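You operate a simulated robot arm through the tools that you are given. There is no shell and no other tool. Be economical: measure what you need, move in short steps, check, and stop when the job is done.

You run a simulated robot arm. Do the job below in one go: nothing can be reset, and whatever is moved stays where it is left.

## Task
Set the brake stand's pad gap to 0.3 mm and prove that the wheel runs free.
Fine: lever off first, red adjuster by the gauge, spin till the lamp is green, then lock the lever on.

The check looks at the end state, three seconds after you hand in, the way a careful person would. Anything else that was tipped, shoved, dropped, spilled or broken makes it a failure.

## Robot
A 7-joint arm with a fingered hand, fixed in place. Base frame: the origin is at the foot of the arm, x ahead of it, y to its left, z up. Readings come in m, degrees, newtons and seconds.
With the tool pointing down near the work surface it reaches from about 0.32 to 0.7 m from the base axis. Its first joint turns from -69.0 to 172.0 degrees. Payload 3.4 kg.
The TCP is the grasp point between the finger pads, 0.025 m short of the fingertips. In the tool frame z runs along the fingers and y along their closing line. The gripper opens to 0.088 m. The gripper's body begins 0.029 m behind the TCP. The gripper is a hand of 4 fingers: y runs from the thumb to the fingers, the wrist lies at [-0.013, -0.097, -0.162] in the tool frame, and closing takes about 1.5 s.
Orientation is told as [roll, pitch, yaw] about the base's x, y, z axes, in that order, counted from this pose: with the fingers straight down and the wrist toward the robot, the tool's x, y and z point along [0, 1, 0], [1, 0, 0] and [0, 0, -1] of the base frame.

## Interface
- The arm moves only by the tool play_rows. Its argument "increments" is a list of rows, each an object (a shift or turn left out is 0, a gripper value left out holds the last) with "travel": the shift along the tool's x, y, z in m, a list of three; "turn": the turn, a rotation vector about the tool's x, y, z in degrees, a list of three. In form: [{"travel": [x, y, z], "turn": [rx, ry, rz]}, ...]. A call has 1 to 10 rows; each row shifts and turns the commanded pose from where the row before left it, along the tool's axes as they then stand. "fingers" is the finger opening in m, from 0 to 0.088, set as the call begins (left out, the last holds). Rows are played at 5 a second. More than 0.05 m and 8.6 degrees between two rows, or a gripper value outside its range, and nothing of the call is played. Where a pose cannot be reached the arm comes as near as it can. A force on the tool above 50 N (or 10 N above the force at the start of the call, whichever is more), or a blocked arm, ends the call early, and 0.2 s more pass. The fingers move at their own pace (about 0.108 m/s each) and stop on an object; they squeeze with about 27 N. The grip force told is the motor's: it shows also when the fingers shut on nothing. Time passes only in rows, and 0.2 s behind the last, so rows that do not move let the fingers close. It gives the time, the measured TCP pose, the force on the tool (base axes), the opening and the grip force at its end, in the units of the frame above (readings bear some noise), with the torque about the TCP (base axes, N m) and any sound that the robot's microphone picked up, and new pictures: "show" is both (left out), scene, wrist or none.
- Cameras (640 x 400 px; columns grow to the right, rows downward): "scene" is fixed at [0.0486, 0.6505, 1.6658]; the picture's right is [-0.82, -0.57, 0.00], its down [-0.33, 0.48, -0.82] and it looks along [0.46, -0.67, -0.58] (base axes); focal length 294 px, centre (320, 200). "wrist" rides on the gripper at [0.064, -0.083, -0.098] in the tool frame; the picture's right is [-0.62, 0.37, -0.69], its down [-0.71, -0.63, 0.30] and it looks along [-0.32, 0.68, 0.65] (tool axes); focal length 265 px, centre (320, 200). There is no depth. A picture from a camera that has moved, and an enlarged one, comes with that camera's place and axes in the base frame and with its lens.
- raise_lower(by): slides the trunk up (or, below 0, down) by that many m; the arm rides with it, the base frame stays. It gives what a move gives, with no picture.
- finger_targets(index, middle, ring, thumb_bend, thumb_turn): sets how far each is bent, from 0 (flat) to 1 (curled in); at 0.3 the hand is open as for a grip, at 0.7 the pads meet at the TCP. One left out holds its place. A second passes; each finger stops where it meets its share of the squeeze, and holds until it gets a number again. A gripper value or a shape takes the hand back. It gives what a move gives, with no picture; readings hold the bend of each and the force on the fingers (four entries, about 0 where the hand has none), thumb and palm. thumb_turn goes from beside the hand (0) to across from the fingers (1), as for a grip.
- grasp_type(shape): the hand has 4 fingers and takes this shape, open, in about a second: jaw (thumb against the fingers, like two jaws); tri (thumb and two fingers); tip (a fingertip pinch); poke (one finger out to press); point (the index stretched); flat (the hand flat); cup (the hand cupped); fist (a fist). The gripper value then closes the fingers along that shape, each until it touches; the sizes above hold for jaw. It gives what a move gives, with no picture.
- enlarge(camera, box): a new picture of the part [left, top, right, bottom] of that camera's present view, enlarged. It takes no simulated time.
- job_done(): hands the job in; it is judged then, once.

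Go step by step. Nothing tells you positions but the pictures and the camera data: compare them with the known pose of the tool, close in by small moves and look again before you grip or let go. The budget is 120 turns and 200 pictures, counting those below and the enlarged ones. Unless the task says otherwise, let go and move clear before handing in, and close with one line.

The tools are called after "Call:" as name(argument=value, ...) on one line, values as JSON. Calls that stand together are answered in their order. play_rows: Moves the arm, as the interface text tells. Its arguments: {"type":"object","properties":{"increments":{"type":"array"},"fingers":{"type":"number"},"show":{"type":"string","enum":["both","scene","wrist","none"]}},"required":["increments"]} The other tools are called the same way: raise_lower (by) slides the trunk up or down; grasp_type (shape) gives the hand a shape; finger_targets (index, middle, ring, thumb_bend, thumb_turn) moves the fingers one by one; enlarge (camera, box) takes an enlarged picture of a part of a camera's view; job_done () hands the job in.

At the start:

```text
t: 0.0
ee_pos: [0.3981, -0.2248, 1.431]
orientation: [0.0, 0.1, 0.1]
ft_force: [0.5, -0.2, 0.7]
torque: [-0.01, 0.02, -0.01]
grip_width: 0.0879
grip_force: 0.1
shape: jaw
bend: [0.3, 0.3, 0.3, 0.3, 0.98]
finger forces: [0.1, 0.1, 0.0, 0.0, 0.0, 0.0]
trunk travel left (down, up): [-0.75, 0.09]
```

scene: 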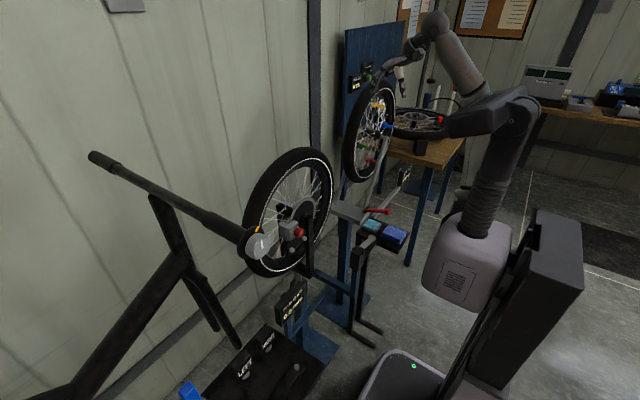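
wrist: 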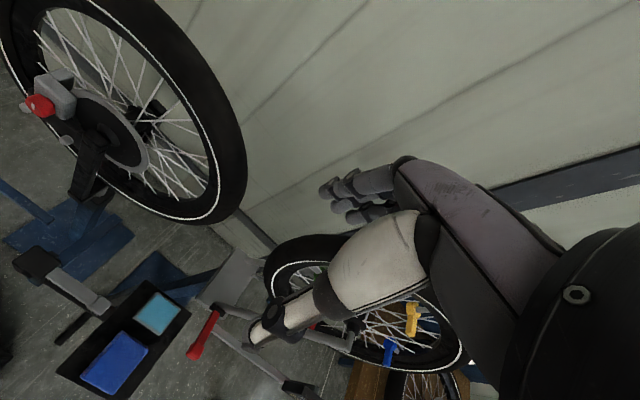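

I see a shop with a brake stand: a wheel with a disc/caliper, a red knob, a lever, and a gauge. I'll look closer before moving.

Call:
enlarge(camera="scene", box=[230, 140, 350, 215])

Call:
enlarge(camera="scene", box=[230, 200, 350, 275])

Call:
enlarge(camera="scene", box=[180, 270, 360, 400])

Call:
enlarge(camera="scene", box=[320, 40, 470, 270])

Call:
enlarge(camera="wrist", box=[0, 40, 200, 220])

```text
5.33 times, centred on (290, 178) of scene
camera zoom: at [0.0486, 0.6505, 1.6658], right [-0.82, -0.57, 0.0], down [-0.33, 0.48, -0.82], along [0.46, -0.67, -0.58], focal length 1565 px, centre (480, 320)
```

zoom: 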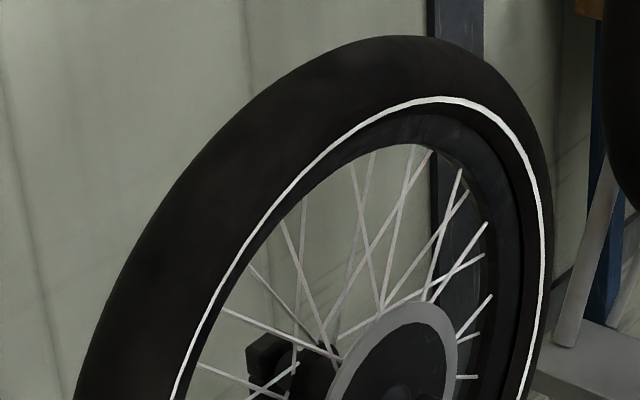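

```text
5.33 times, centred on (290, 238) of scene
camera zoom: at [0.0486, 0.6505, 1.6658], right [-0.82, -0.57, 0.0], down [-0.33, 0.48, -0.82], along [0.46, -0.67, -0.58], focal length 1565 px, centre (480, 0)
```

zoom: 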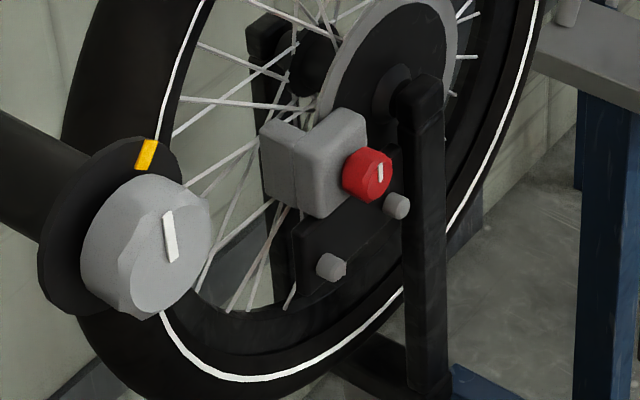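

```text
3.08 times, centred on (270, 335) of scene
camera zoom: at [0.0486, 0.6505, 1.6658], right [-0.82, -0.57, 0.0], down [-0.33, 0.48, -0.82], along [0.46, -0.67, -0.58], focal length 903 px, centre (474, -215)
```

zoom: 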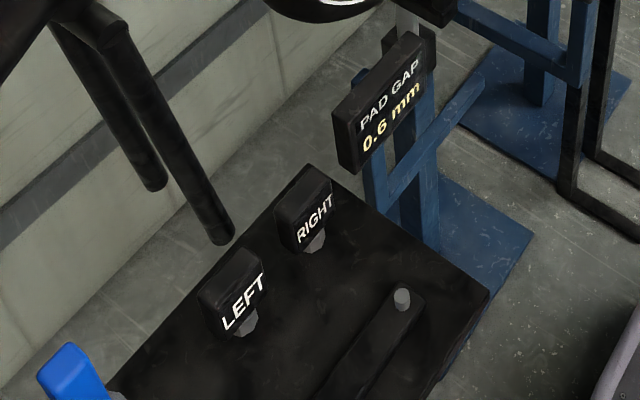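

```text
1.74 times, centred on (395, 155) of scene
camera zoom: at [0.0486, 0.6505, 1.6658], right [-0.82, -0.57, 0.0], down [-0.33, 0.48, -0.82], along [0.46, -0.67, -0.58], focal length 510 px, centre (190, 278)
```

zoom: 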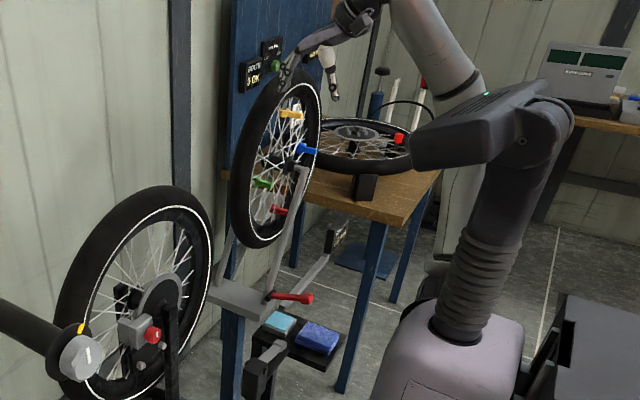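

```text
2.22 times, centred on (100, 130) of wrist
camera zoom: at [0.315, -0.161, 1.5285], right [0.37, -0.62, 0.69], down [-0.63, -0.71, -0.3], along [0.68, -0.32, -0.65], focal length 590 px, centre (809, 356)
```

zoom: 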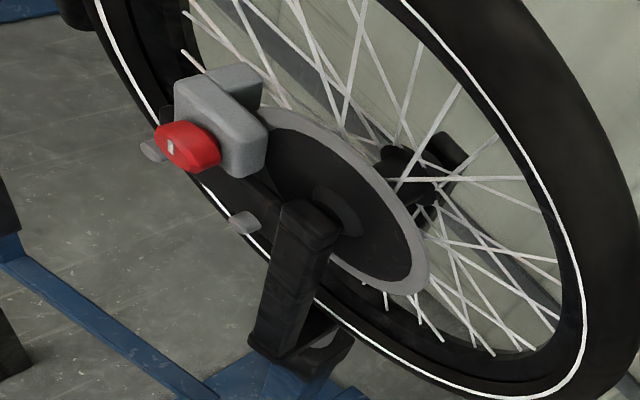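

The red adjuster is around (0.526, 0.080, 1.003), facing the robot, and the gap panel reads 0.6 mm. I still need to find the lever and the lamp.

Call:
enlarge(camera="scene", box=[300, 160, 430, 290])

Call:
enlarge(camera="wrist", box=[0, 200, 340, 400])

Call:
enlarge(camera="scene", box=[160, 340, 330, 400])

Call:
enlarge(camera="scene", box=[260, 260, 340, 350])

```text
3.08 times, centred on (365, 225) of scene
camera zoom: at [0.0486, 0.6505, 1.6658], right [-0.82, -0.57, 0.0], down [-0.33, 0.48, -0.82], along [0.46, -0.67, -0.58], focal length 903 px, centre (182, 123)
```

zoom: 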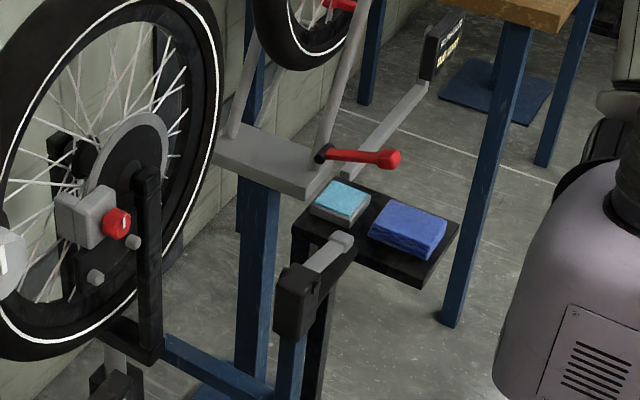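

```text
1.88 times, centred on (170, 300) of wrist
camera zoom: at [0.315, -0.161, 1.5285], right [0.37, -0.62, 0.69], down [-0.63, -0.71, -0.3], along [0.68, -0.32, -0.65], focal length 500 px, centre (602, 12)
```

zoom: 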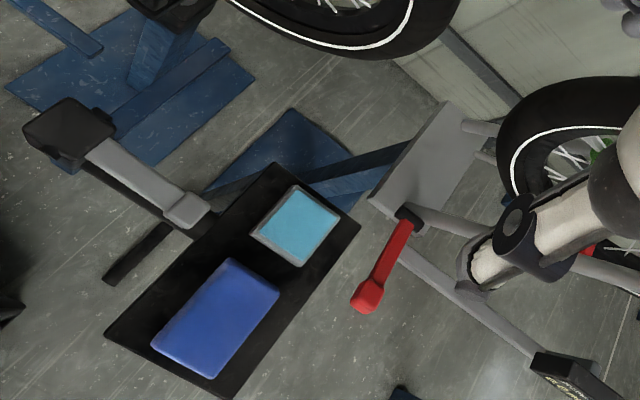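

```text
3.76 times, centred on (245, 370) of scene
camera zoom: at [0.0486, 0.6505, 1.6658], right [-0.82, -0.57, 0.0], down [-0.33, 0.48, -0.82], along [0.46, -0.67, -0.58], focal length 1105 px, centre (602, -440)
```

zoom: 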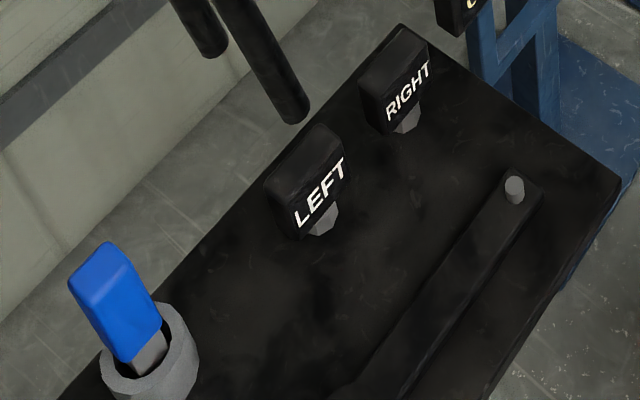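

```text
4.44 times, centred on (300, 305) of scene
camera zoom: at [0.0486, 0.6505, 1.6658], right [-0.82, -0.57, 0.0], down [-0.33, 0.48, -0.82], along [0.46, -0.67, -0.58], focal length 1304 px, centre (409, -267)
```

zoom: 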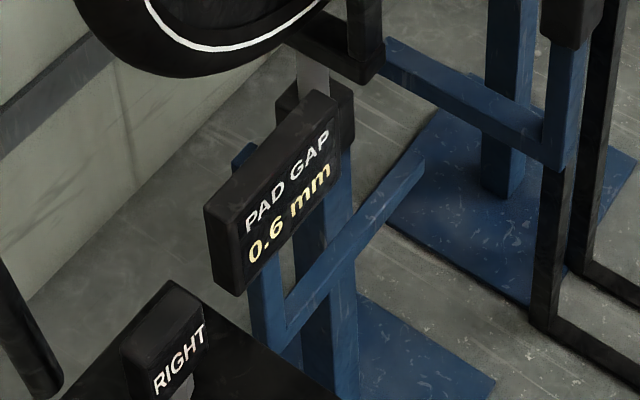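

The lever seems to be the grey arm on the black box at about (0.38, -0.10, 0.84), with its tip near y = -0.20. I'll lower the trunk a bit and look at it more closely.

Call:
raise_lower(by=-0.25)

Call:
play_rows(increments=[{"travel": [0, 0, 0]}])

```text
t: 2.6
ee_pos: [0.3974, -0.224, 1.1814]
orientation: [0.0, 0.0, 0.0]
ft_force: [-0.1, 0.2, 0.0]
torque: [-0.02, 0.0, 0.01]
grip_width: 0.0877
grip_force: 0.0
shape: jaw
bend: [0.3, 0.3, 0.3, 0.3, 0.98]
finger forces: [0.0, 0.0, 0.1, 0.0, 0.0, 0.0]
trunk travel left (down, up): [-0.5, 0.34]
```

```text
t: 3.0
ee_pos: [0.3981, -0.2252, 1.1812]
orientation: [0.1, 0.0, 0.0]
ft_force: [-0.3, 0.3, 0.0]
torque: [0.03, -0.01, 0.01]
grip_width: 0.0877
grip_force: 0.1
shape: jaw
bend: [0.3, 0.3, 0.3, 0.3, 0.98]
finger forces: [0.0, 0.1, 0.0, 0.1, 0.1, 0.1]
trunk travel left (down, up): [-0.5, 0.34]
camera wrist: at [0.315, -0.161, 1.2785], right [0.37, -0.62, 0.69], down [-0.63, -0.71, -0.3], along [0.68, -0.32, -0.65], focal length 265 px, centre (320, 200)
```

scene: 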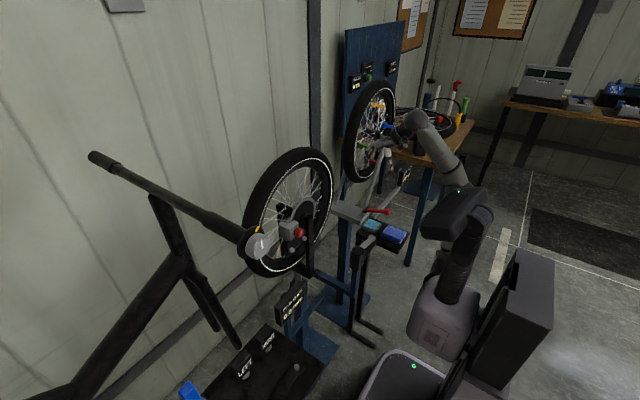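
wrist: 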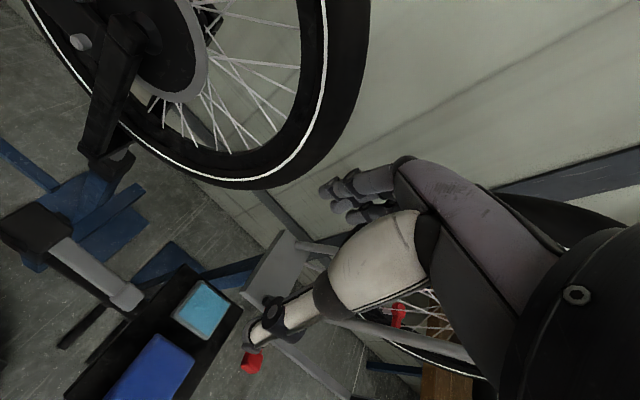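

Enlarging the lever region now.

Call:
enlarge(camera="wrist", box=[0, 140, 200, 265])

Call:
enlarge(camera="wrist", box=[0, 190, 200, 315])

Call:
enlarge(camera="scene", box=[335, 215, 399, 255])

```text
3.20 times, centred on (100, 202) of wrist
camera zoom: at [0.315, -0.161, 1.2785], right [0.37, -0.62, 0.69], down [-0.63, -0.71, -0.3], along [0.68, -0.32, -0.65], focal length 849 px, centre (1024, 192)
```

zoom: 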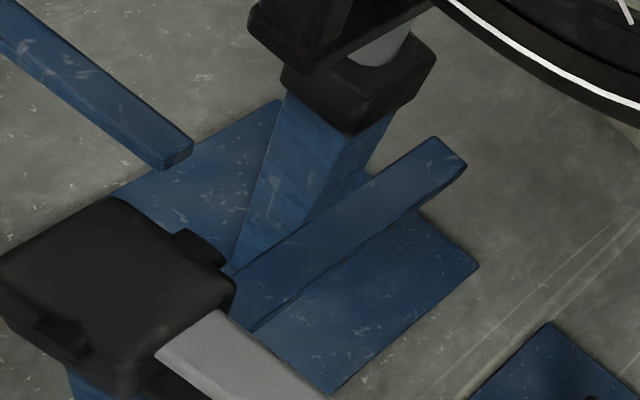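

```text
3.20 times, centred on (100, 252) of wrist
camera zoom: at [0.315, -0.161, 1.2785], right [0.37, -0.62, 0.69], down [-0.63, -0.71, -0.3], along [0.68, -0.32, -0.65], focal length 849 px, centre (1024, 32)
```

zoom: 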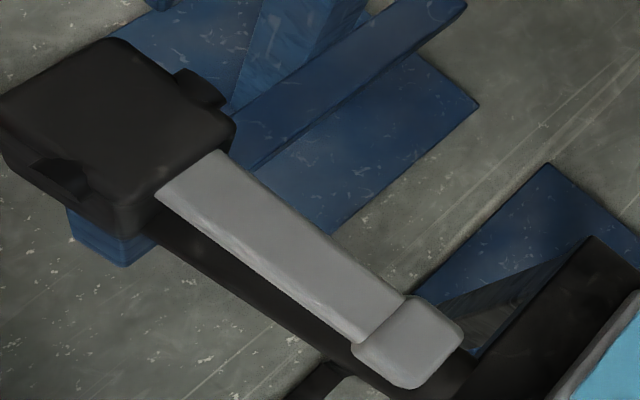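

```text
10.00 times, centred on (367, 235) of scene
camera zoom: at [0.0486, 0.6505, 1.6658], right [-0.82, -0.57, 0.0], down [-0.33, 0.48, -0.82], along [0.46, -0.67, -0.58], focal length 2935 px, centre (-150, -150)
```

zoom: 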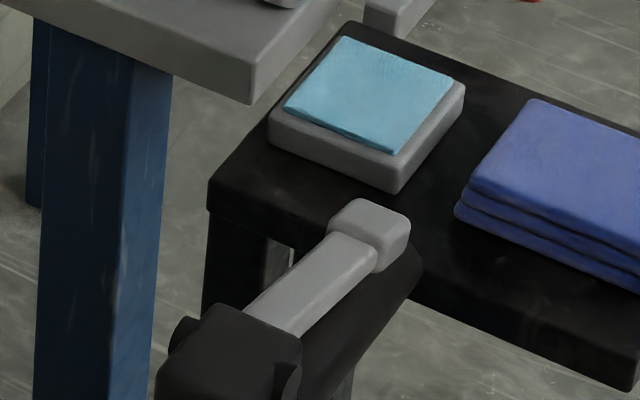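

The lever pivots about x at the box, with its tip near (0.38, -0.21, 0.84). I'll shift left and lower for a more side-on look at the lever's angle.

Call:
play_rows(increments=[{"travel": [0.04, -0.01, 0]}, {"travel": [0.04, -0.01, 0]}, {"travel": [0.04, -0.01, 0]}, {"travel": [0.03, 0, 0]}], show="none")

Call:
raise_lower(by=-0.15)

Call:
enlarge(camera="wrist", box=[0, 0, 640, 400])

```text
t: 4.0
ee_pos: [0.3685, -0.0724, 1.1812]
orientation: [-0.1, 0.0, 0.0]
ft_force: [1.0, 0.5, 1.0]
torque: [-0.01, -0.06, 0.01]
grip_width: 0.0874
grip_force: 0.0
shape: jaw
bend: [0.3, 0.3, 0.3, 0.3, 0.98]
finger forces: [0.1, 0.0, 0.0, 0.0, 0.0, 0.0]
trunk travel left (down, up): [-0.5, 0.34]
```

```text
t: 5.7
ee_pos: [0.3693, -0.074, 1.0314]
orientation: [0.0, -0.1, -0.1]
ft_force: [0.1, 0.0, -0.4]
torque: [0.03, -0.01, 0.01]
grip_width: 0.0875
grip_force: 0.0
shape: jaw
bend: [0.3, 0.3, 0.3, 0.3, 0.98]
finger forces: [0.0, 0.0, 0.0, 0.0, 0.0, 0.1]
trunk travel left (down, up): [-0.35, 0.49]
```

```text
1.00 times, centred on (320, 200) of wrist (not enlarged: the box is as wide or as high as the picture)
camera zoom: at [0.2863, -0.01, 1.1294], right [0.37, -0.62, 0.69], down [-0.63, -0.71, -0.3], along [0.68, -0.32, -0.65], focal length 265 px, centre (320, 200)
```

zoom: 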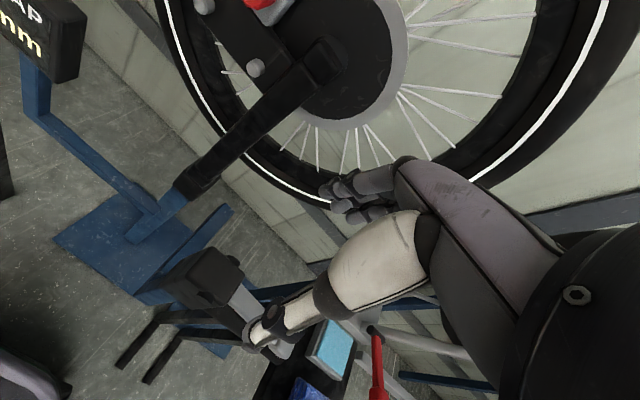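

Call:
enlarge(camera="wrist", box=[120, 220, 360, 370])

Call:
enlarge(camera="scene", box=[240, 180, 440, 305])

```text
2.67 times, centred on (240, 295) of wrist
camera zoom: at [0.2863, -0.01, 1.1294], right [0.37, -0.62, 0.69], down [-0.63, -0.71, -0.3], along [0.68, -0.32, -0.65], focal length 708 px, centre (533, -53)
```

zoom: 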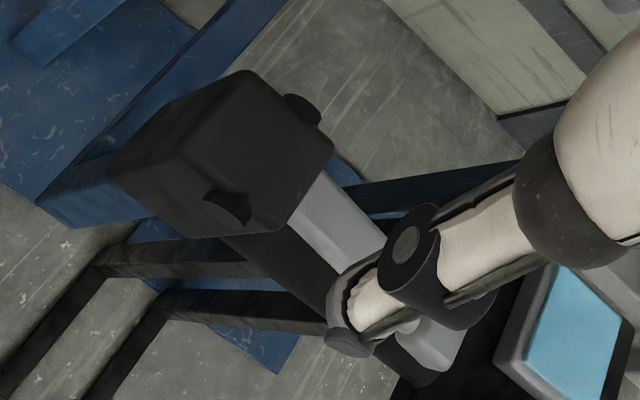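

```text
3.20 times, centred on (340, 242) of scene
camera zoom: at [0.0486, 0.6505, 1.6658], right [-0.82, -0.57, 0.0], down [-0.33, 0.48, -0.82], along [0.46, -0.67, -0.58], focal length 939 px, centre (256, 64)
```

zoom: 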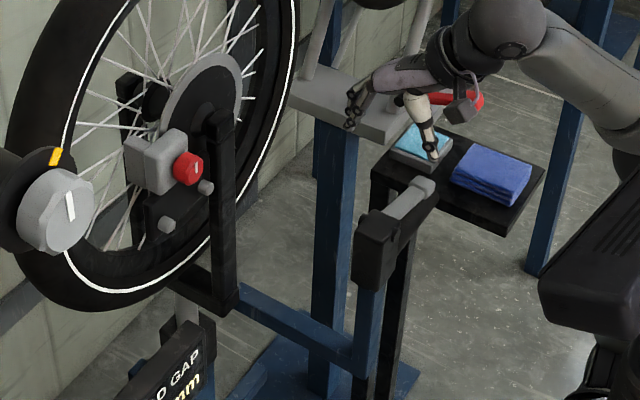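

Call:
enlarge(camera="scene", box=[345, 230, 385, 280])

Call:
enlarge(camera="scene", box=[340, 250, 400, 340])

```text
8.00 times, centred on (365, 255) of scene
camera zoom: at [0.0486, 0.6505, 1.6658], right [-0.82, -0.57, 0.0], down [-0.33, 0.48, -0.82], along [0.46, -0.67, -0.58], focal length 2348 px, centre (-40, -240)
```

zoom: 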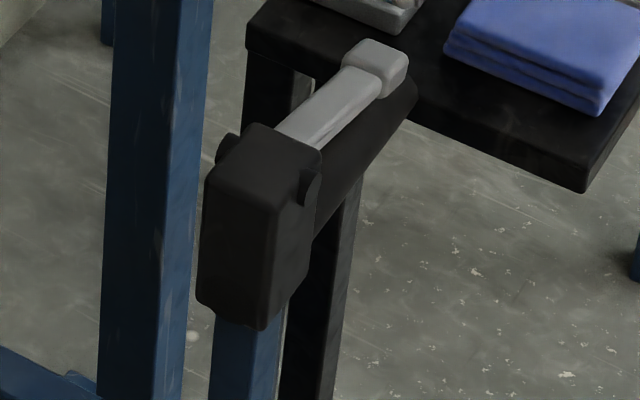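

```text
4.44 times, centred on (370, 295) of scene
camera zoom: at [0.0486, 0.6505, 1.6658], right [-0.82, -0.57, 0.0], down [-0.33, 0.48, -0.82], along [0.46, -0.67, -0.58], focal length 1304 px, centre (98, -222)
```

zoom: 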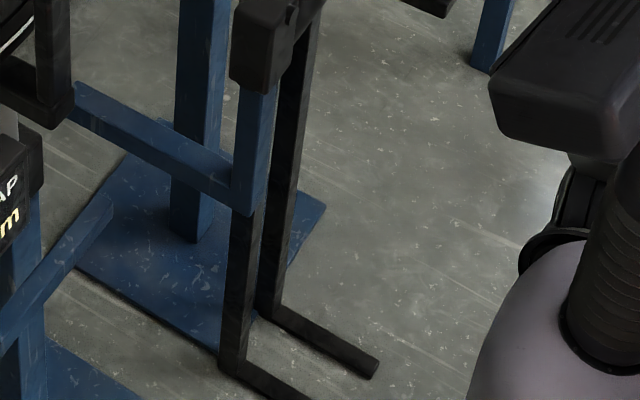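

By the image slopes, the lever slopes down onto the grip bar, so it is "on" now. Its pivot is around (0.385, -0.08, 0.88) and its tip around (0.385, -0.22, 0.82). I'll move above it to grip it from both sides.

Call:
play_rows(increments=[{"travel": [-0.035, 0.005, 0.0]}, {"travel": [-0.035, 0.005, 0.0]}, {"travel": [-0.035, 0.006, 0.03]}, {"travel": [0, 0.0, 0.04]}])

Call:
enlarge(camera="scene", box=[335, 205, 399, 265])

Call:
enlarge(camera="wrist", box=[0, 200, 320, 400])

```text
t: 6.7
ee_pos: [0.384, -0.1801, 0.9618]
orientation: [-0.1, 0.0, 0.0]
ft_force: [-0.1, 0.0, 0.8]
torque: [-0.01, 0.0, -0.01]
grip_width: 0.0875
grip_force: 0.2
shape: jaw
bend: [0.3, 0.3, 0.3, 0.3, 0.98]
finger forces: [0.0, 0.0, 0.1, 0.1, 0.0, 0.0]
trunk travel left (down, up): [-0.35, 0.49]
camera wrist: at [0.3014, -0.1147, 1.0602], right [0.37, -0.62, 0.69], down [-0.63, -0.71, -0.3], along [0.68, -0.32, -0.65], focal length 265 px, centre (320, 200)
```

scene: 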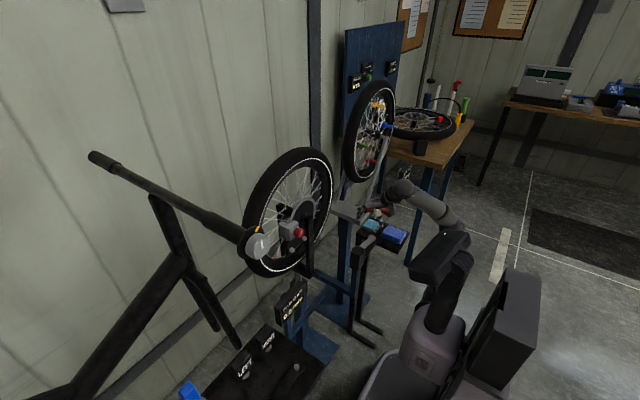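
wrist: 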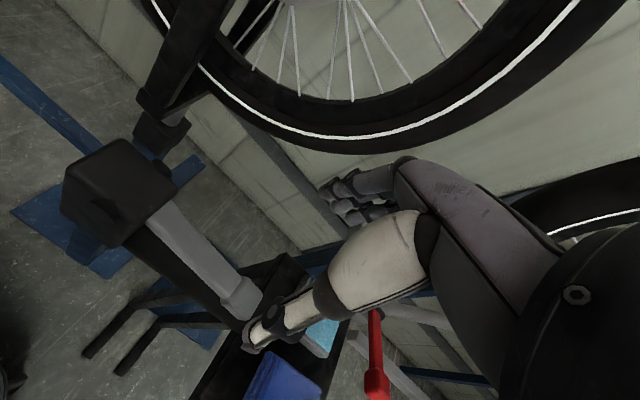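

```text
6.67 times, centred on (367, 235) of scene
camera zoom: at [0.0486, 0.6505, 1.6658], right [-0.82, -0.57, 0.0], down [-0.33, 0.48, -0.82], along [0.46, -0.67, -0.58], focal length 1957 px, centre (7, -33)
```

zoom: 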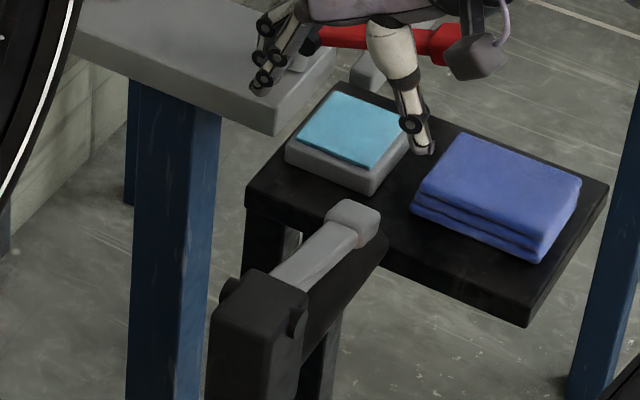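

```text
2.00 times, centred on (160, 300) of wrist
camera zoom: at [0.3014, -0.1147, 1.0602], right [0.37, -0.62, 0.69], down [-0.63, -0.71, -0.3], along [0.68, -0.32, -0.65], focal length 531 px, centre (640, 0)
```

zoom: 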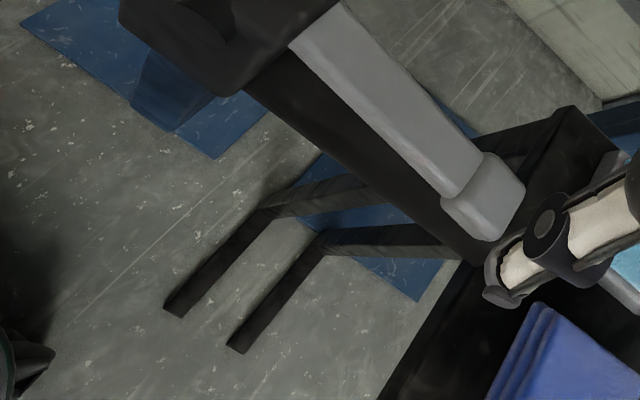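

The lever tip is now estimated at (0.380, -0.210, 0.834) and the pivot at z of about 0.86. I'll descend with the hand open around the lever.

Call:
play_rows(increments=[{"travel": [-0.003, -0.002, 0.03]}, {"travel": [-0.003, -0.002, 0.03]}, {"travel": [-0.002, 0, 0.02]}])

Call:
enlarge(camera="scene", box=[335, 205, 399, 265])

Call:
enlarge(camera="wrist", box=[100, 100, 420, 300])

```text
t: 7.5
ee_pos: [0.3799, -0.1869, 0.8822]
orientation: [-0.1, 0.0, -0.1]
ft_force: [1.0, -0.6, -0.1]
torque: [0.04, 0.03, -0.04]
grip_width: 0.0876
grip_force: 0.0
shape: jaw
bend: [0.3, 0.3, 0.3, 0.3, 0.98]
finger forces: [0.1, 0.0, 0.1, 0.1, 0.0, 0.0]
trunk travel left (down, up): [-0.35, 0.49]
camera wrist: at [0.2971, -0.1227, 0.9801], right [0.37, -0.62, 0.69], down [-0.63, -0.71, -0.3], along [0.68, -0.32, -0.65], focal length 265 px, centre (320, 200)
```

scene: 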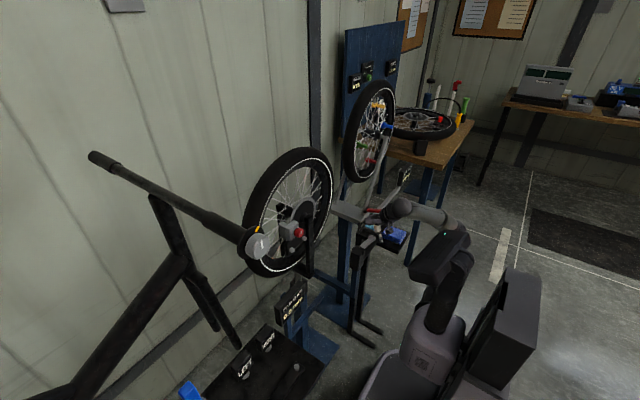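
wrist: 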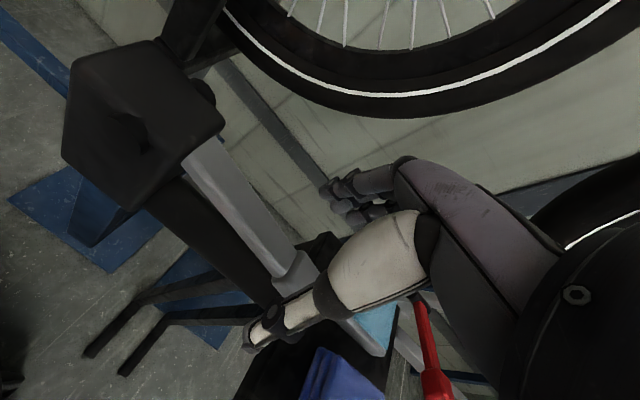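

```text
6.67 times, centred on (367, 235) of scene
camera zoom: at [0.0486, 0.6505, 1.6658], right [-0.82, -0.57, 0.0], down [-0.33, 0.48, -0.82], along [0.46, -0.67, -0.58], focal length 1957 px, centre (7, -33)
```

zoom: 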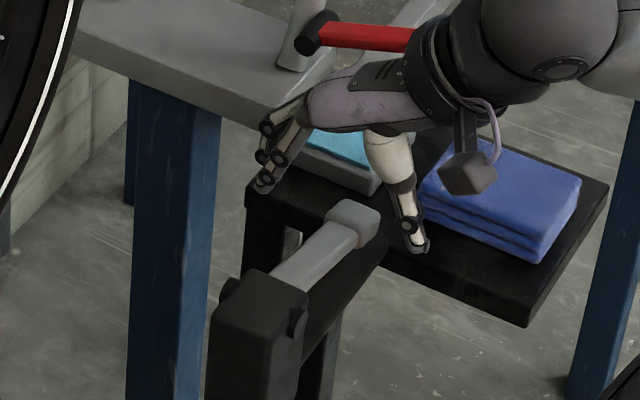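

```text
2.00 times, centred on (260, 200) of wrist
camera zoom: at [0.2971, -0.1227, 0.9801], right [0.37, -0.62, 0.69], down [-0.63, -0.71, -0.3], along [0.68, -0.32, -0.65], focal length 531 px, centre (440, 200)
```

zoom: 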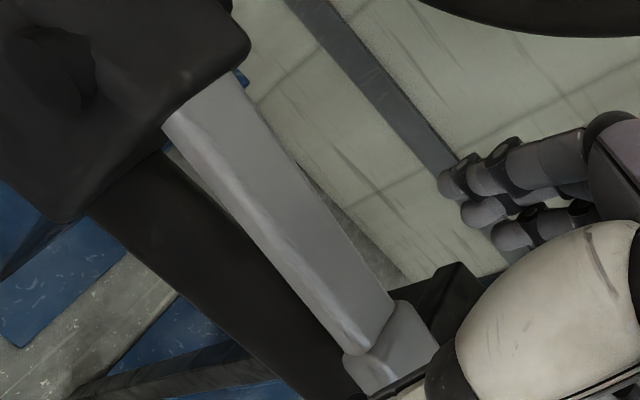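

The lever lies between thumb and fingers. I'll drop the last 4 cm and close.

Call:
play_rows(increments=[{"travel": [-0.004, 0, 0.02]}, {"travel": [-0.003, 0, 0.02]}], show="wrist")

Call:
enlarge(camera="scene", box=[335, 205, 399, 265])

```text
t: 8.1
ee_pos: [0.3807, -0.1942, 0.8418]
orientation: [0.0, 0.0, 0.0]
ft_force: [-0.8, -0.4, 0.1]
torque: [0.04, 0.02, 0.0]
grip_width: 0.0876
grip_force: 0.1
shape: jaw
bend: [0.3, 0.3, 0.3, 0.3, 0.98]
finger forces: [0.0, 0.0, 0.0, 0.1, 0.0, 0.0]
trunk travel left (down, up): [-0.35, 0.49]
camera wrist: at [0.2976, -0.1294, 0.9399], right [0.37, -0.62, 0.69], down [-0.63, -0.71, -0.3], along [0.68, -0.32, -0.65], focal length 265 px, centre (320, 200)
```

wrist: 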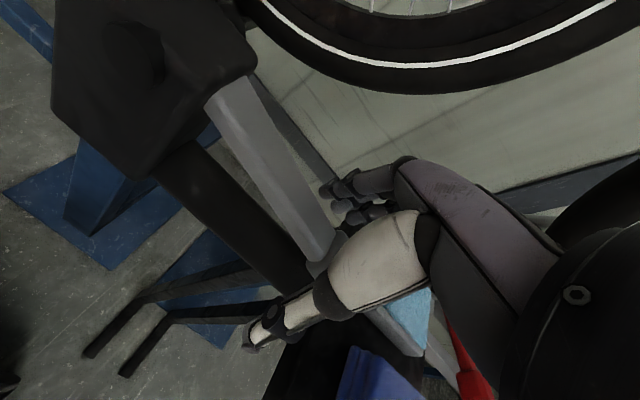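

```text
6.67 times, centred on (367, 235) of scene
camera zoom: at [0.0486, 0.6505, 1.6658], right [-0.82, -0.57, 0.0], down [-0.33, 0.48, -0.82], along [0.46, -0.67, -0.58], focal length 1957 px, centre (7, -33)
```

zoom: 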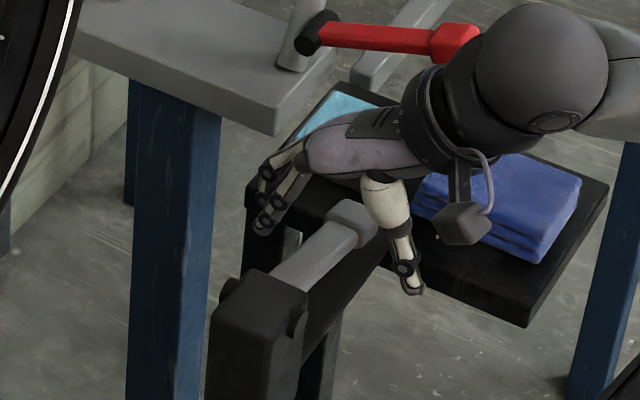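

The TCP sits at the lever's end, so I'm closing the fingers.

Call:
play_rows(increments=[{}, {}, {}, {}, {}, {}, {}, {}], fingers=0.0, show="wrist")

Call:
enlarge(camera="scene", box=[335, 205, 399, 265])

```text
t: 9.9
ee_pos: [0.3802, -0.1918, 0.8429]
orientation: [0.0, 0.0, -0.1]
ft_force: [-6.7, 0.4, -0.9]
torque: [0.03, 0.01, 0.04]
grip_width: 0.0178
grip_force: 27.2
shape: jaw
bend: [0.74, 0.73, 0.59, 0.79, 1.0]
finger forces: [10.9, 2.1, 2.5, 0.1, 19.7, 0.0]
trunk travel left (down, up): [-0.35, 0.49]
camera wrist: at [0.2965, -0.1293, 0.9405], right [0.37, -0.62, 0.69], down [-0.63, -0.71, -0.31], along [0.68, -0.32, -0.65], focal length 265 px, centre (320, 200)
```

wrist: 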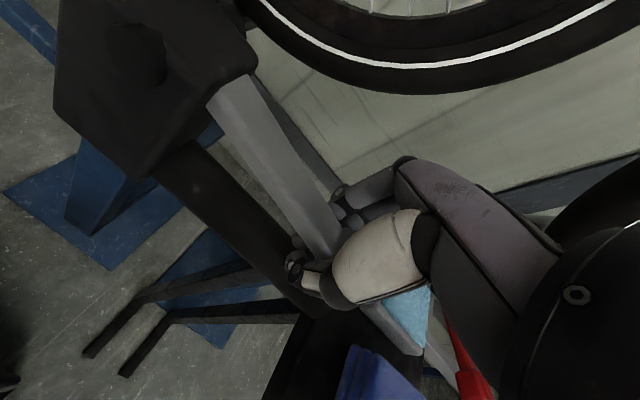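

```text
6.67 times, centred on (367, 235) of scene
camera zoom: at [0.0486, 0.6505, 1.6658], right [-0.82, -0.57, 0.0], down [-0.33, 0.48, -0.82], along [0.46, -0.67, -0.58], focal length 1957 px, centre (7, -33)
```

zoom: 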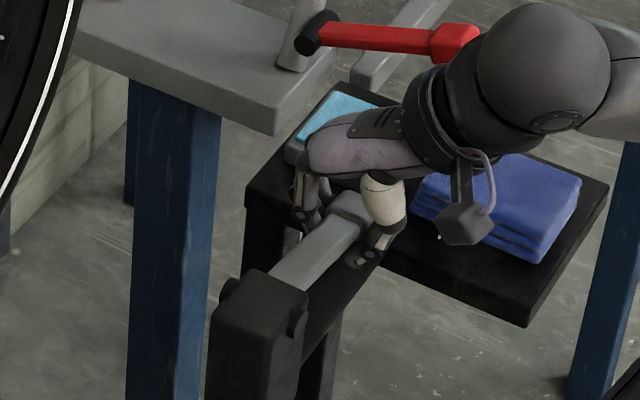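

Gripped on the lever. I'll lift along the arc a little and watch the forces.

Call:
play_rows(increments=[{"travel": [-0.001, 0, -0.01], "turn": [0, -5, 0]}, {"travel": [0, 0, -0.01], "turn": [0, -5, 0]}, {"travel": [0, 0, -0.01], "turn": [0, -5, 0]}], show="none")

Call:
enlarge(camera="scene", box=[335, 205, 399, 265])

Call:
enlarge(camera="scene", box=[230, 260, 350, 340])

```text
t: 10.7
ee_pos: [0.3796, -0.1933, 0.8718]
orientation: [-15.0, -0.1, -0.1]
ft_force: [-7.5, -5.8, 0.0]
torque: [-0.01, 0.04, 0.0]
grip_width: 0.0177
grip_force: 26.4
shape: jaw
bend: [0.74, 0.73, 0.6, 0.79, 1.0]
finger forces: [10.2, 1.8, 2.6, 0.1, 20.6, 0.0]
trunk travel left (down, up): [-0.35, 0.49]
```

```text
6.67 times, centred on (367, 235) of scene
camera zoom: at [0.0486, 0.6505, 1.6658], right [-0.82, -0.57, 0.0], down [-0.33, 0.48, -0.82], along [0.46, -0.67, -0.58], focal length 1957 px, centre (7, -33)
```

zoom: 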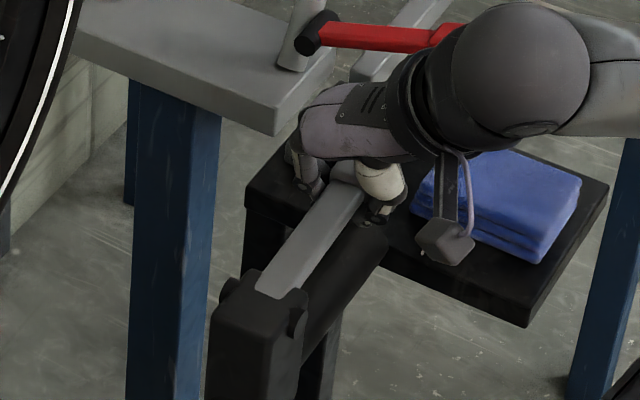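

```text
5.00 times, centred on (290, 300) of scene
camera zoom: at [0.0486, 0.6505, 1.6658], right [-0.82, -0.57, 0.0], down [-0.33, 0.48, -0.82], along [0.46, -0.67, -0.58], focal length 1468 px, centre (470, -300)
```

zoom: 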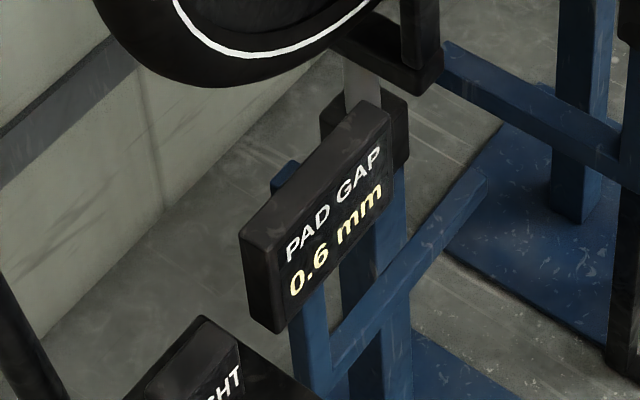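

The lever is rising easily. Continuing until it stops.

Call:
play_rows(increments=[{"travel": [0.003, 0, -0.009], "turn": [0, -5, 0]}, {"travel": [0.002, 0, -0.009], "turn": [0, -5, 0]}, {"travel": [0.001, 0, -0.009], "turn": [0, -5, 0]}, {"travel": [0.001, 0, -0.009], "turn": [0, -5, 0]}], show="none")

Call:
enlarge(camera="scene", box=[335, 205, 399, 265])

```text
t: 11.6
ee_pos: [0.3817, -0.1831, 0.8867]
orientation: [-30.7, 1.7, -0.4]
ft_force: [-8.9, -14.2, -30.2]
torque: [0.27, -0.08, 0.13]
grip_width: 0.0152
grip_force: 27.4
shape: jaw
bend: [0.74, 0.73, 0.68, 0.78, 1.0]
finger forces: [4.1, 1.3, 9.7, 0.0, 29.6, 0.0]
trunk travel left (down, up): [-0.35, 0.49]
stopped in row 4: the force on the tool passed its limit at 54 N (the readings are from after the stop); the commanded pose is now the measured one
```

```text
6.67 times, centred on (367, 235) of scene
camera zoom: at [0.0486, 0.6505, 1.6658], right [-0.82, -0.57, 0.0], down [-0.33, 0.48, -0.82], along [0.46, -0.67, -0.58], focal length 1957 px, centre (7, -33)
```

zoom: 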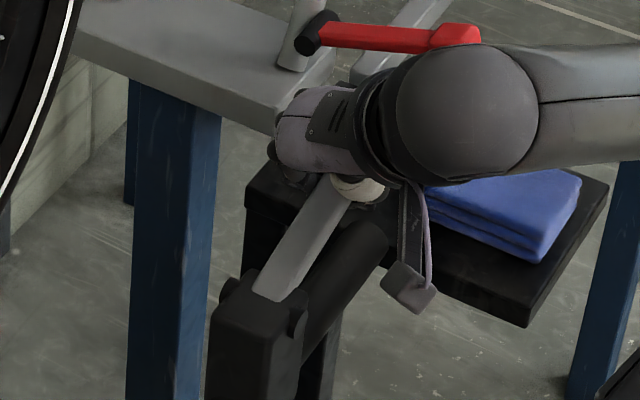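

The lever has reached its upper stop, so it is off. Releasing and backing out along the fingers.

Call:
play_rows(increments=[{}, {}, {}, {}, {}, {}], fingers=0.088, show="none")

Call:
play_rows(increments=[{"travel": [0, 0, -0.02]}, {"travel": [0, 0, -0.03]}, {"travel": [0, 0, -0.03]}, {"travel": [0, 0, -0.03], "turn": [0, 8, 0]}, {"travel": [0, 0, -0.03], "turn": [0, 8, 0]}, {"turn": [0, 8, 0]}, {"turn": [0, 6, 0]}])

Call:
enlarge(camera="scene", box=[335, 205, 399, 265])

Call:
enlarge(camera="scene", box=[230, 260, 350, 340])

```text
t: 13.0
ee_pos: [0.3812, -0.1794, 0.8906]
orientation: [-30.9, 0.9, -0.2]
ft_force: [0.4, 0.5, 0.3]
torque: [-0.02, 0.03, 0.01]
grip_width: 0.0877
grip_force: 0.2
shape: jaw
bend: [0.3, 0.3, 0.3, 0.3, 0.98]
finger forces: [0.0, 0.0, 0.1, 0.1, 0.0, 0.1]
trunk travel left (down, up): [-0.35, 0.49]
```

```text
t: 14.6
ee_pos: [0.3831, -0.111, 1.0117]
orientation: [-0.8, 0.9, -0.3]
ft_force: [-0.3, 0.4, -0.2]
torque: [0.0, 0.0, -0.01]
grip_width: 0.0879
grip_force: 0.1
shape: jaw
bend: [0.3, 0.3, 0.3, 0.3, 0.98]
finger forces: [0.0, 0.0, 0.0, 0.0, 0.0, 0.0]
trunk travel left (down, up): [-0.35, 0.49]
camera wrist: at [0.3015, -0.0451, 1.1106], right [0.38, -0.61, 0.69], down [-0.64, -0.72, -0.28], along [0.67, -0.34, -0.66], focal length 265 px, centre (320, 200)
```

scene: 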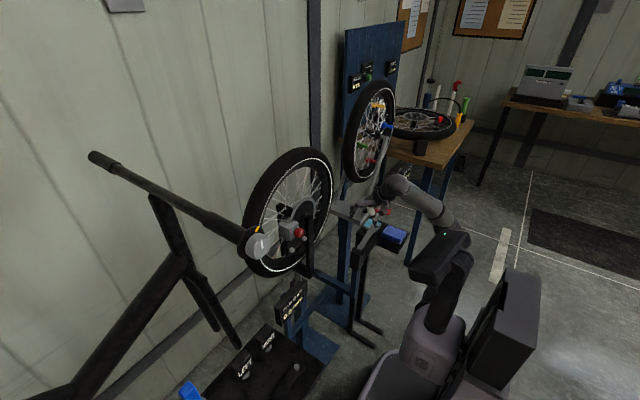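
wrist: 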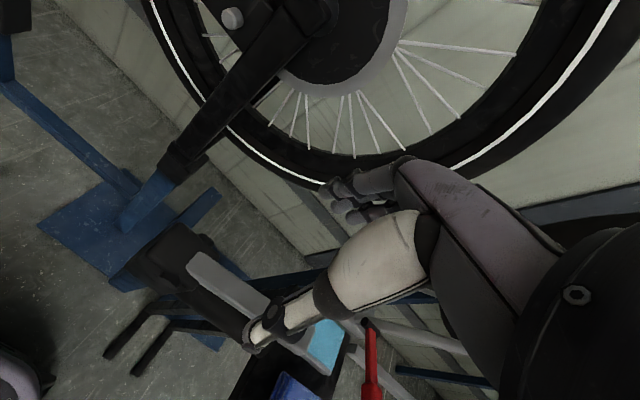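

```text
6.67 times, centred on (367, 235) of scene
camera zoom: at [0.0486, 0.6505, 1.6658], right [-0.82, -0.57, 0.0], down [-0.33, 0.48, -0.82], along [0.46, -0.67, -0.58], focal length 1957 px, centre (7, -33)
```

zoom: 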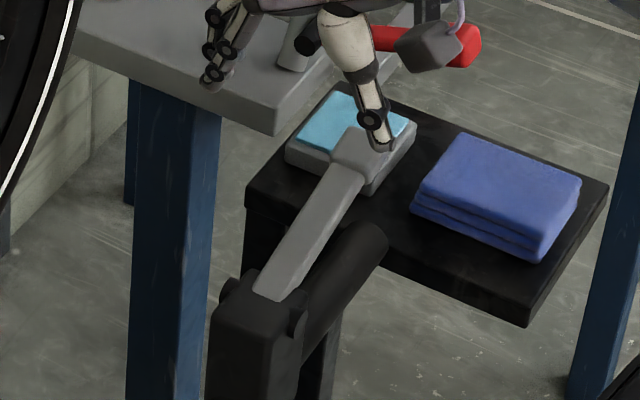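

```text
5.00 times, centred on (290, 300) of scene
camera zoom: at [0.0486, 0.6505, 1.6658], right [-0.82, -0.57, 0.0], down [-0.33, 0.48, -0.82], along [0.46, -0.67, -0.58], focal length 1468 px, centre (470, -300)
```

zoom: 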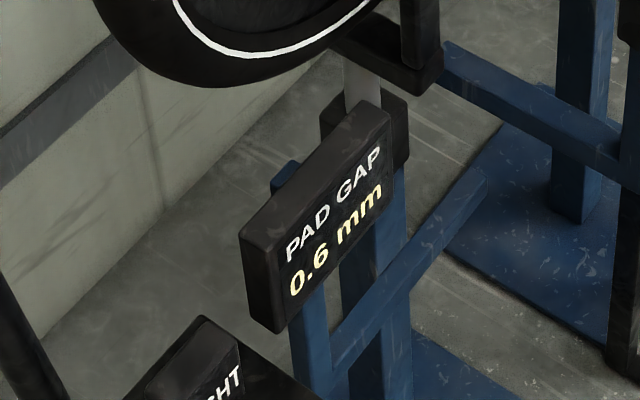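

The lever is off and holds, and the gap still reads 0.6 mm. Next I swing the hand to point forward (+x) for the red adjuster, staying clear of everything.

Call:
play_rows(increments=[{"travel": [0.03, 0, -0.03]}, {"travel": [0.03, -0.01, -0.03]}, {"travel": [0.03, -0.01, 0], "turn": [-8, 0, 0]}, {"travel": [0.03, 0, 0], "turn": [-8, 0, 0]}, {"turn": [-8, 0, 0]}, {"turn": [-8, 0, 0]}, {"turn": [-8, 0, 0]}, {"turn": [-8, 0, 0]}], show="none")

Call:
play_rows(increments=[{"turn": [-8, 0, 0]}, {"turn": [-8, 0, 0]}, {"turn": [-8, 0, 0]}, {"turn": [-8, 0, 0]}, {"turn": [-8, 0, 0]}, {"turn": [-1, 0, 0]}])

```text
t: 16.4
ee_pos: [0.366, 0.0091, 1.071]
orientation: [-1.0, -47.0, 0.4]
ft_force: [-0.3, 0.4, -0.2]
torque: [0.0, 0.0, 0.01]
grip_width: 0.0875
grip_force: 0.0
shape: jaw
bend: [0.3, 0.3, 0.3, 0.3, 0.98]
finger forces: [0.1, 0.0, 0.0, 0.0, 0.0, 0.0]
trunk travel left (down, up): [-0.35, 0.49]
```

```text
t: 17.8
ee_pos: [0.3648, 0.0106, 1.0708]
orientation: [-26.4, -88.0, 26.2]
ft_force: [-0.3, 0.4, -0.2]
torque: [0.03, -0.04, 0.03]
grip_width: 0.0875
grip_force: 0.0
shape: jaw
bend: [0.3, 0.3, 0.3, 0.3, 0.98]
finger forces: [0.0, 0.0, 0.1, 0.0, 0.1, 0.1]
trunk travel left (down, up): [-0.35, 0.49]
camera wrist: at [0.2642, 0.0739, 0.9896], right [-0.68, -0.61, 0.4], down [0.28, -0.73, -0.63], along [0.67, -0.32, 0.67], focal length 265 px, centre (320, 200)
```

scene: 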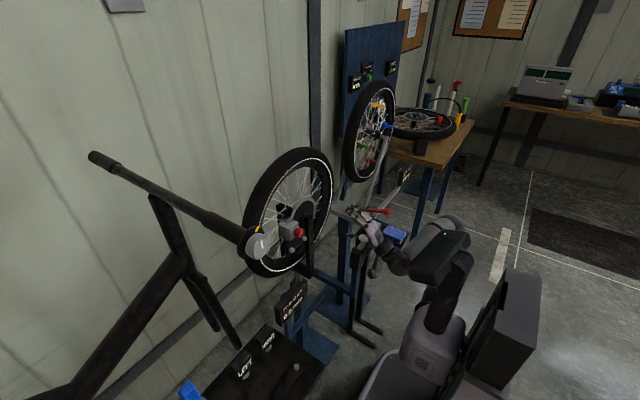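
wrist: 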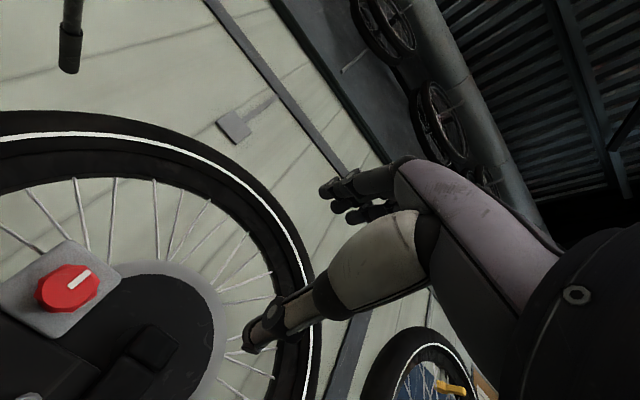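

The forward pose works, and the red knob is seen face-on at y ≈ 0.078, z ≈ 1.004. Taking a closer look at it.

Call:
enlarge(camera="wrist", box=[0, 220, 160, 320])

Call:
enlarge(camera="wrist", box=[0, 280, 240, 400])

```text
4.00 times, centred on (80, 270) of wrist
camera zoom: at [0.2642, 0.0739, 0.9896], right [-0.68, -0.61, 0.4], down [0.28, -0.73, -0.63], along [0.67, -0.32, 0.67], focal length 1062 px, centre (1280, -80)
```

zoom: 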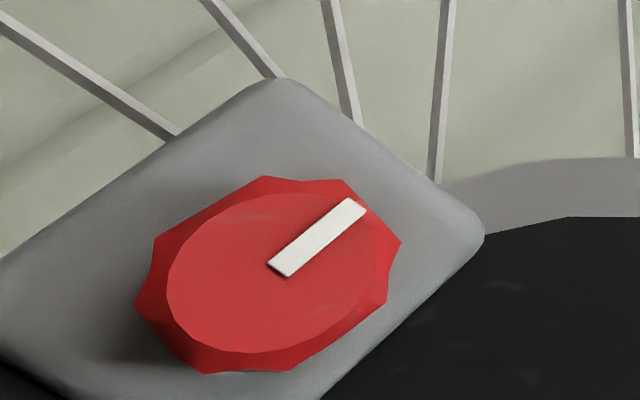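

```text
2.67 times, centred on (120, 340) of wrist
camera zoom: at [0.2642, 0.0739, 0.9896], right [-0.68, -0.61, 0.4], down [0.28, -0.73, -0.63], along [0.67, -0.32, 0.67], focal length 708 px, centre (853, -173)
```

zoom: 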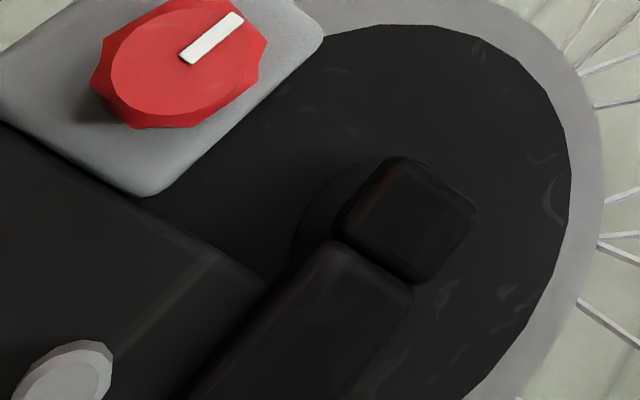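

The knob is an eight-lobed dial about 3.3 cm across. I'll line up in front of it and test the roll range in free space, using a three-finger grip to stay clear of nearby studs.

Call:
grasp_type(shape="tri")

Call:
play_rows(increments=[{"travel": [0.034, -0.034, 0.0], "turn": [0, 0, 5]}, {"travel": [0.034, -0.034, 0.0], "turn": [0, 0, 5]}, {"travel": [0, 0, 0.03], "turn": [0, 0, 5]}, {"turn": [0, 0, 8]}, {"turn": [0, 0, 8]}, {"turn": [0, 0, 8]}, {"turn": [0, 0, 8]}, {"turn": [0, 0, 8]}])

```text
t: 18.7
ee_pos: [0.3652, 0.0114, 1.0707]
orientation: [-24.8, -87.8, 24.6]
ft_force: [0.4, 0.0, 0.2]
torque: [0.0, 0.0, 0.03]
grip_width: 0.0877
grip_force: 0.2
shape: tri
bend: [0.3, 0.3, 0.99, 0.3, 0.98]
finger forces: [0.0, 0.0, 0.0, 0.0, 0.1, 0.0]
trunk travel left (down, up): [-0.35, 0.49]
```

```text
t: 20.5
ee_pos: [0.398, 0.0767, 1.0022]
orientation: [86.5, -34.7, -88.5]
ft_force: [1.0, -0.1, -0.8]
torque: [0.01, 0.0, -0.01]
grip_width: 0.0875
grip_force: 0.2
shape: tri
bend: [0.3, 0.3, 0.99, 0.3, 0.98]
finger forces: [0.0, 0.0, 0.0, 0.0, 0.0, 0.1]
trunk travel left (down, up): [-0.35, 0.49]
camera wrist: at [0.3004, 0.1815, 1.012], right [-0.71, -0.65, -0.26], down [0.26, 0.11, -0.96], along [0.65, -0.75, 0.09], focal length 265 px, centre (320, 200)
```

scene: 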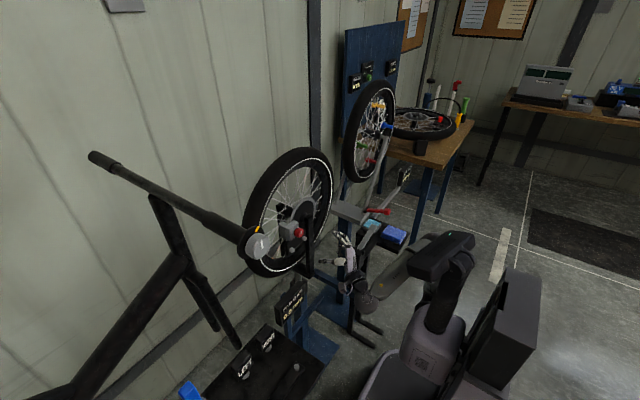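
wrist: 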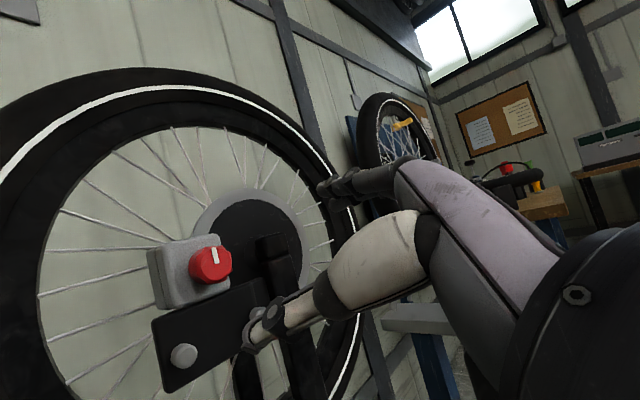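

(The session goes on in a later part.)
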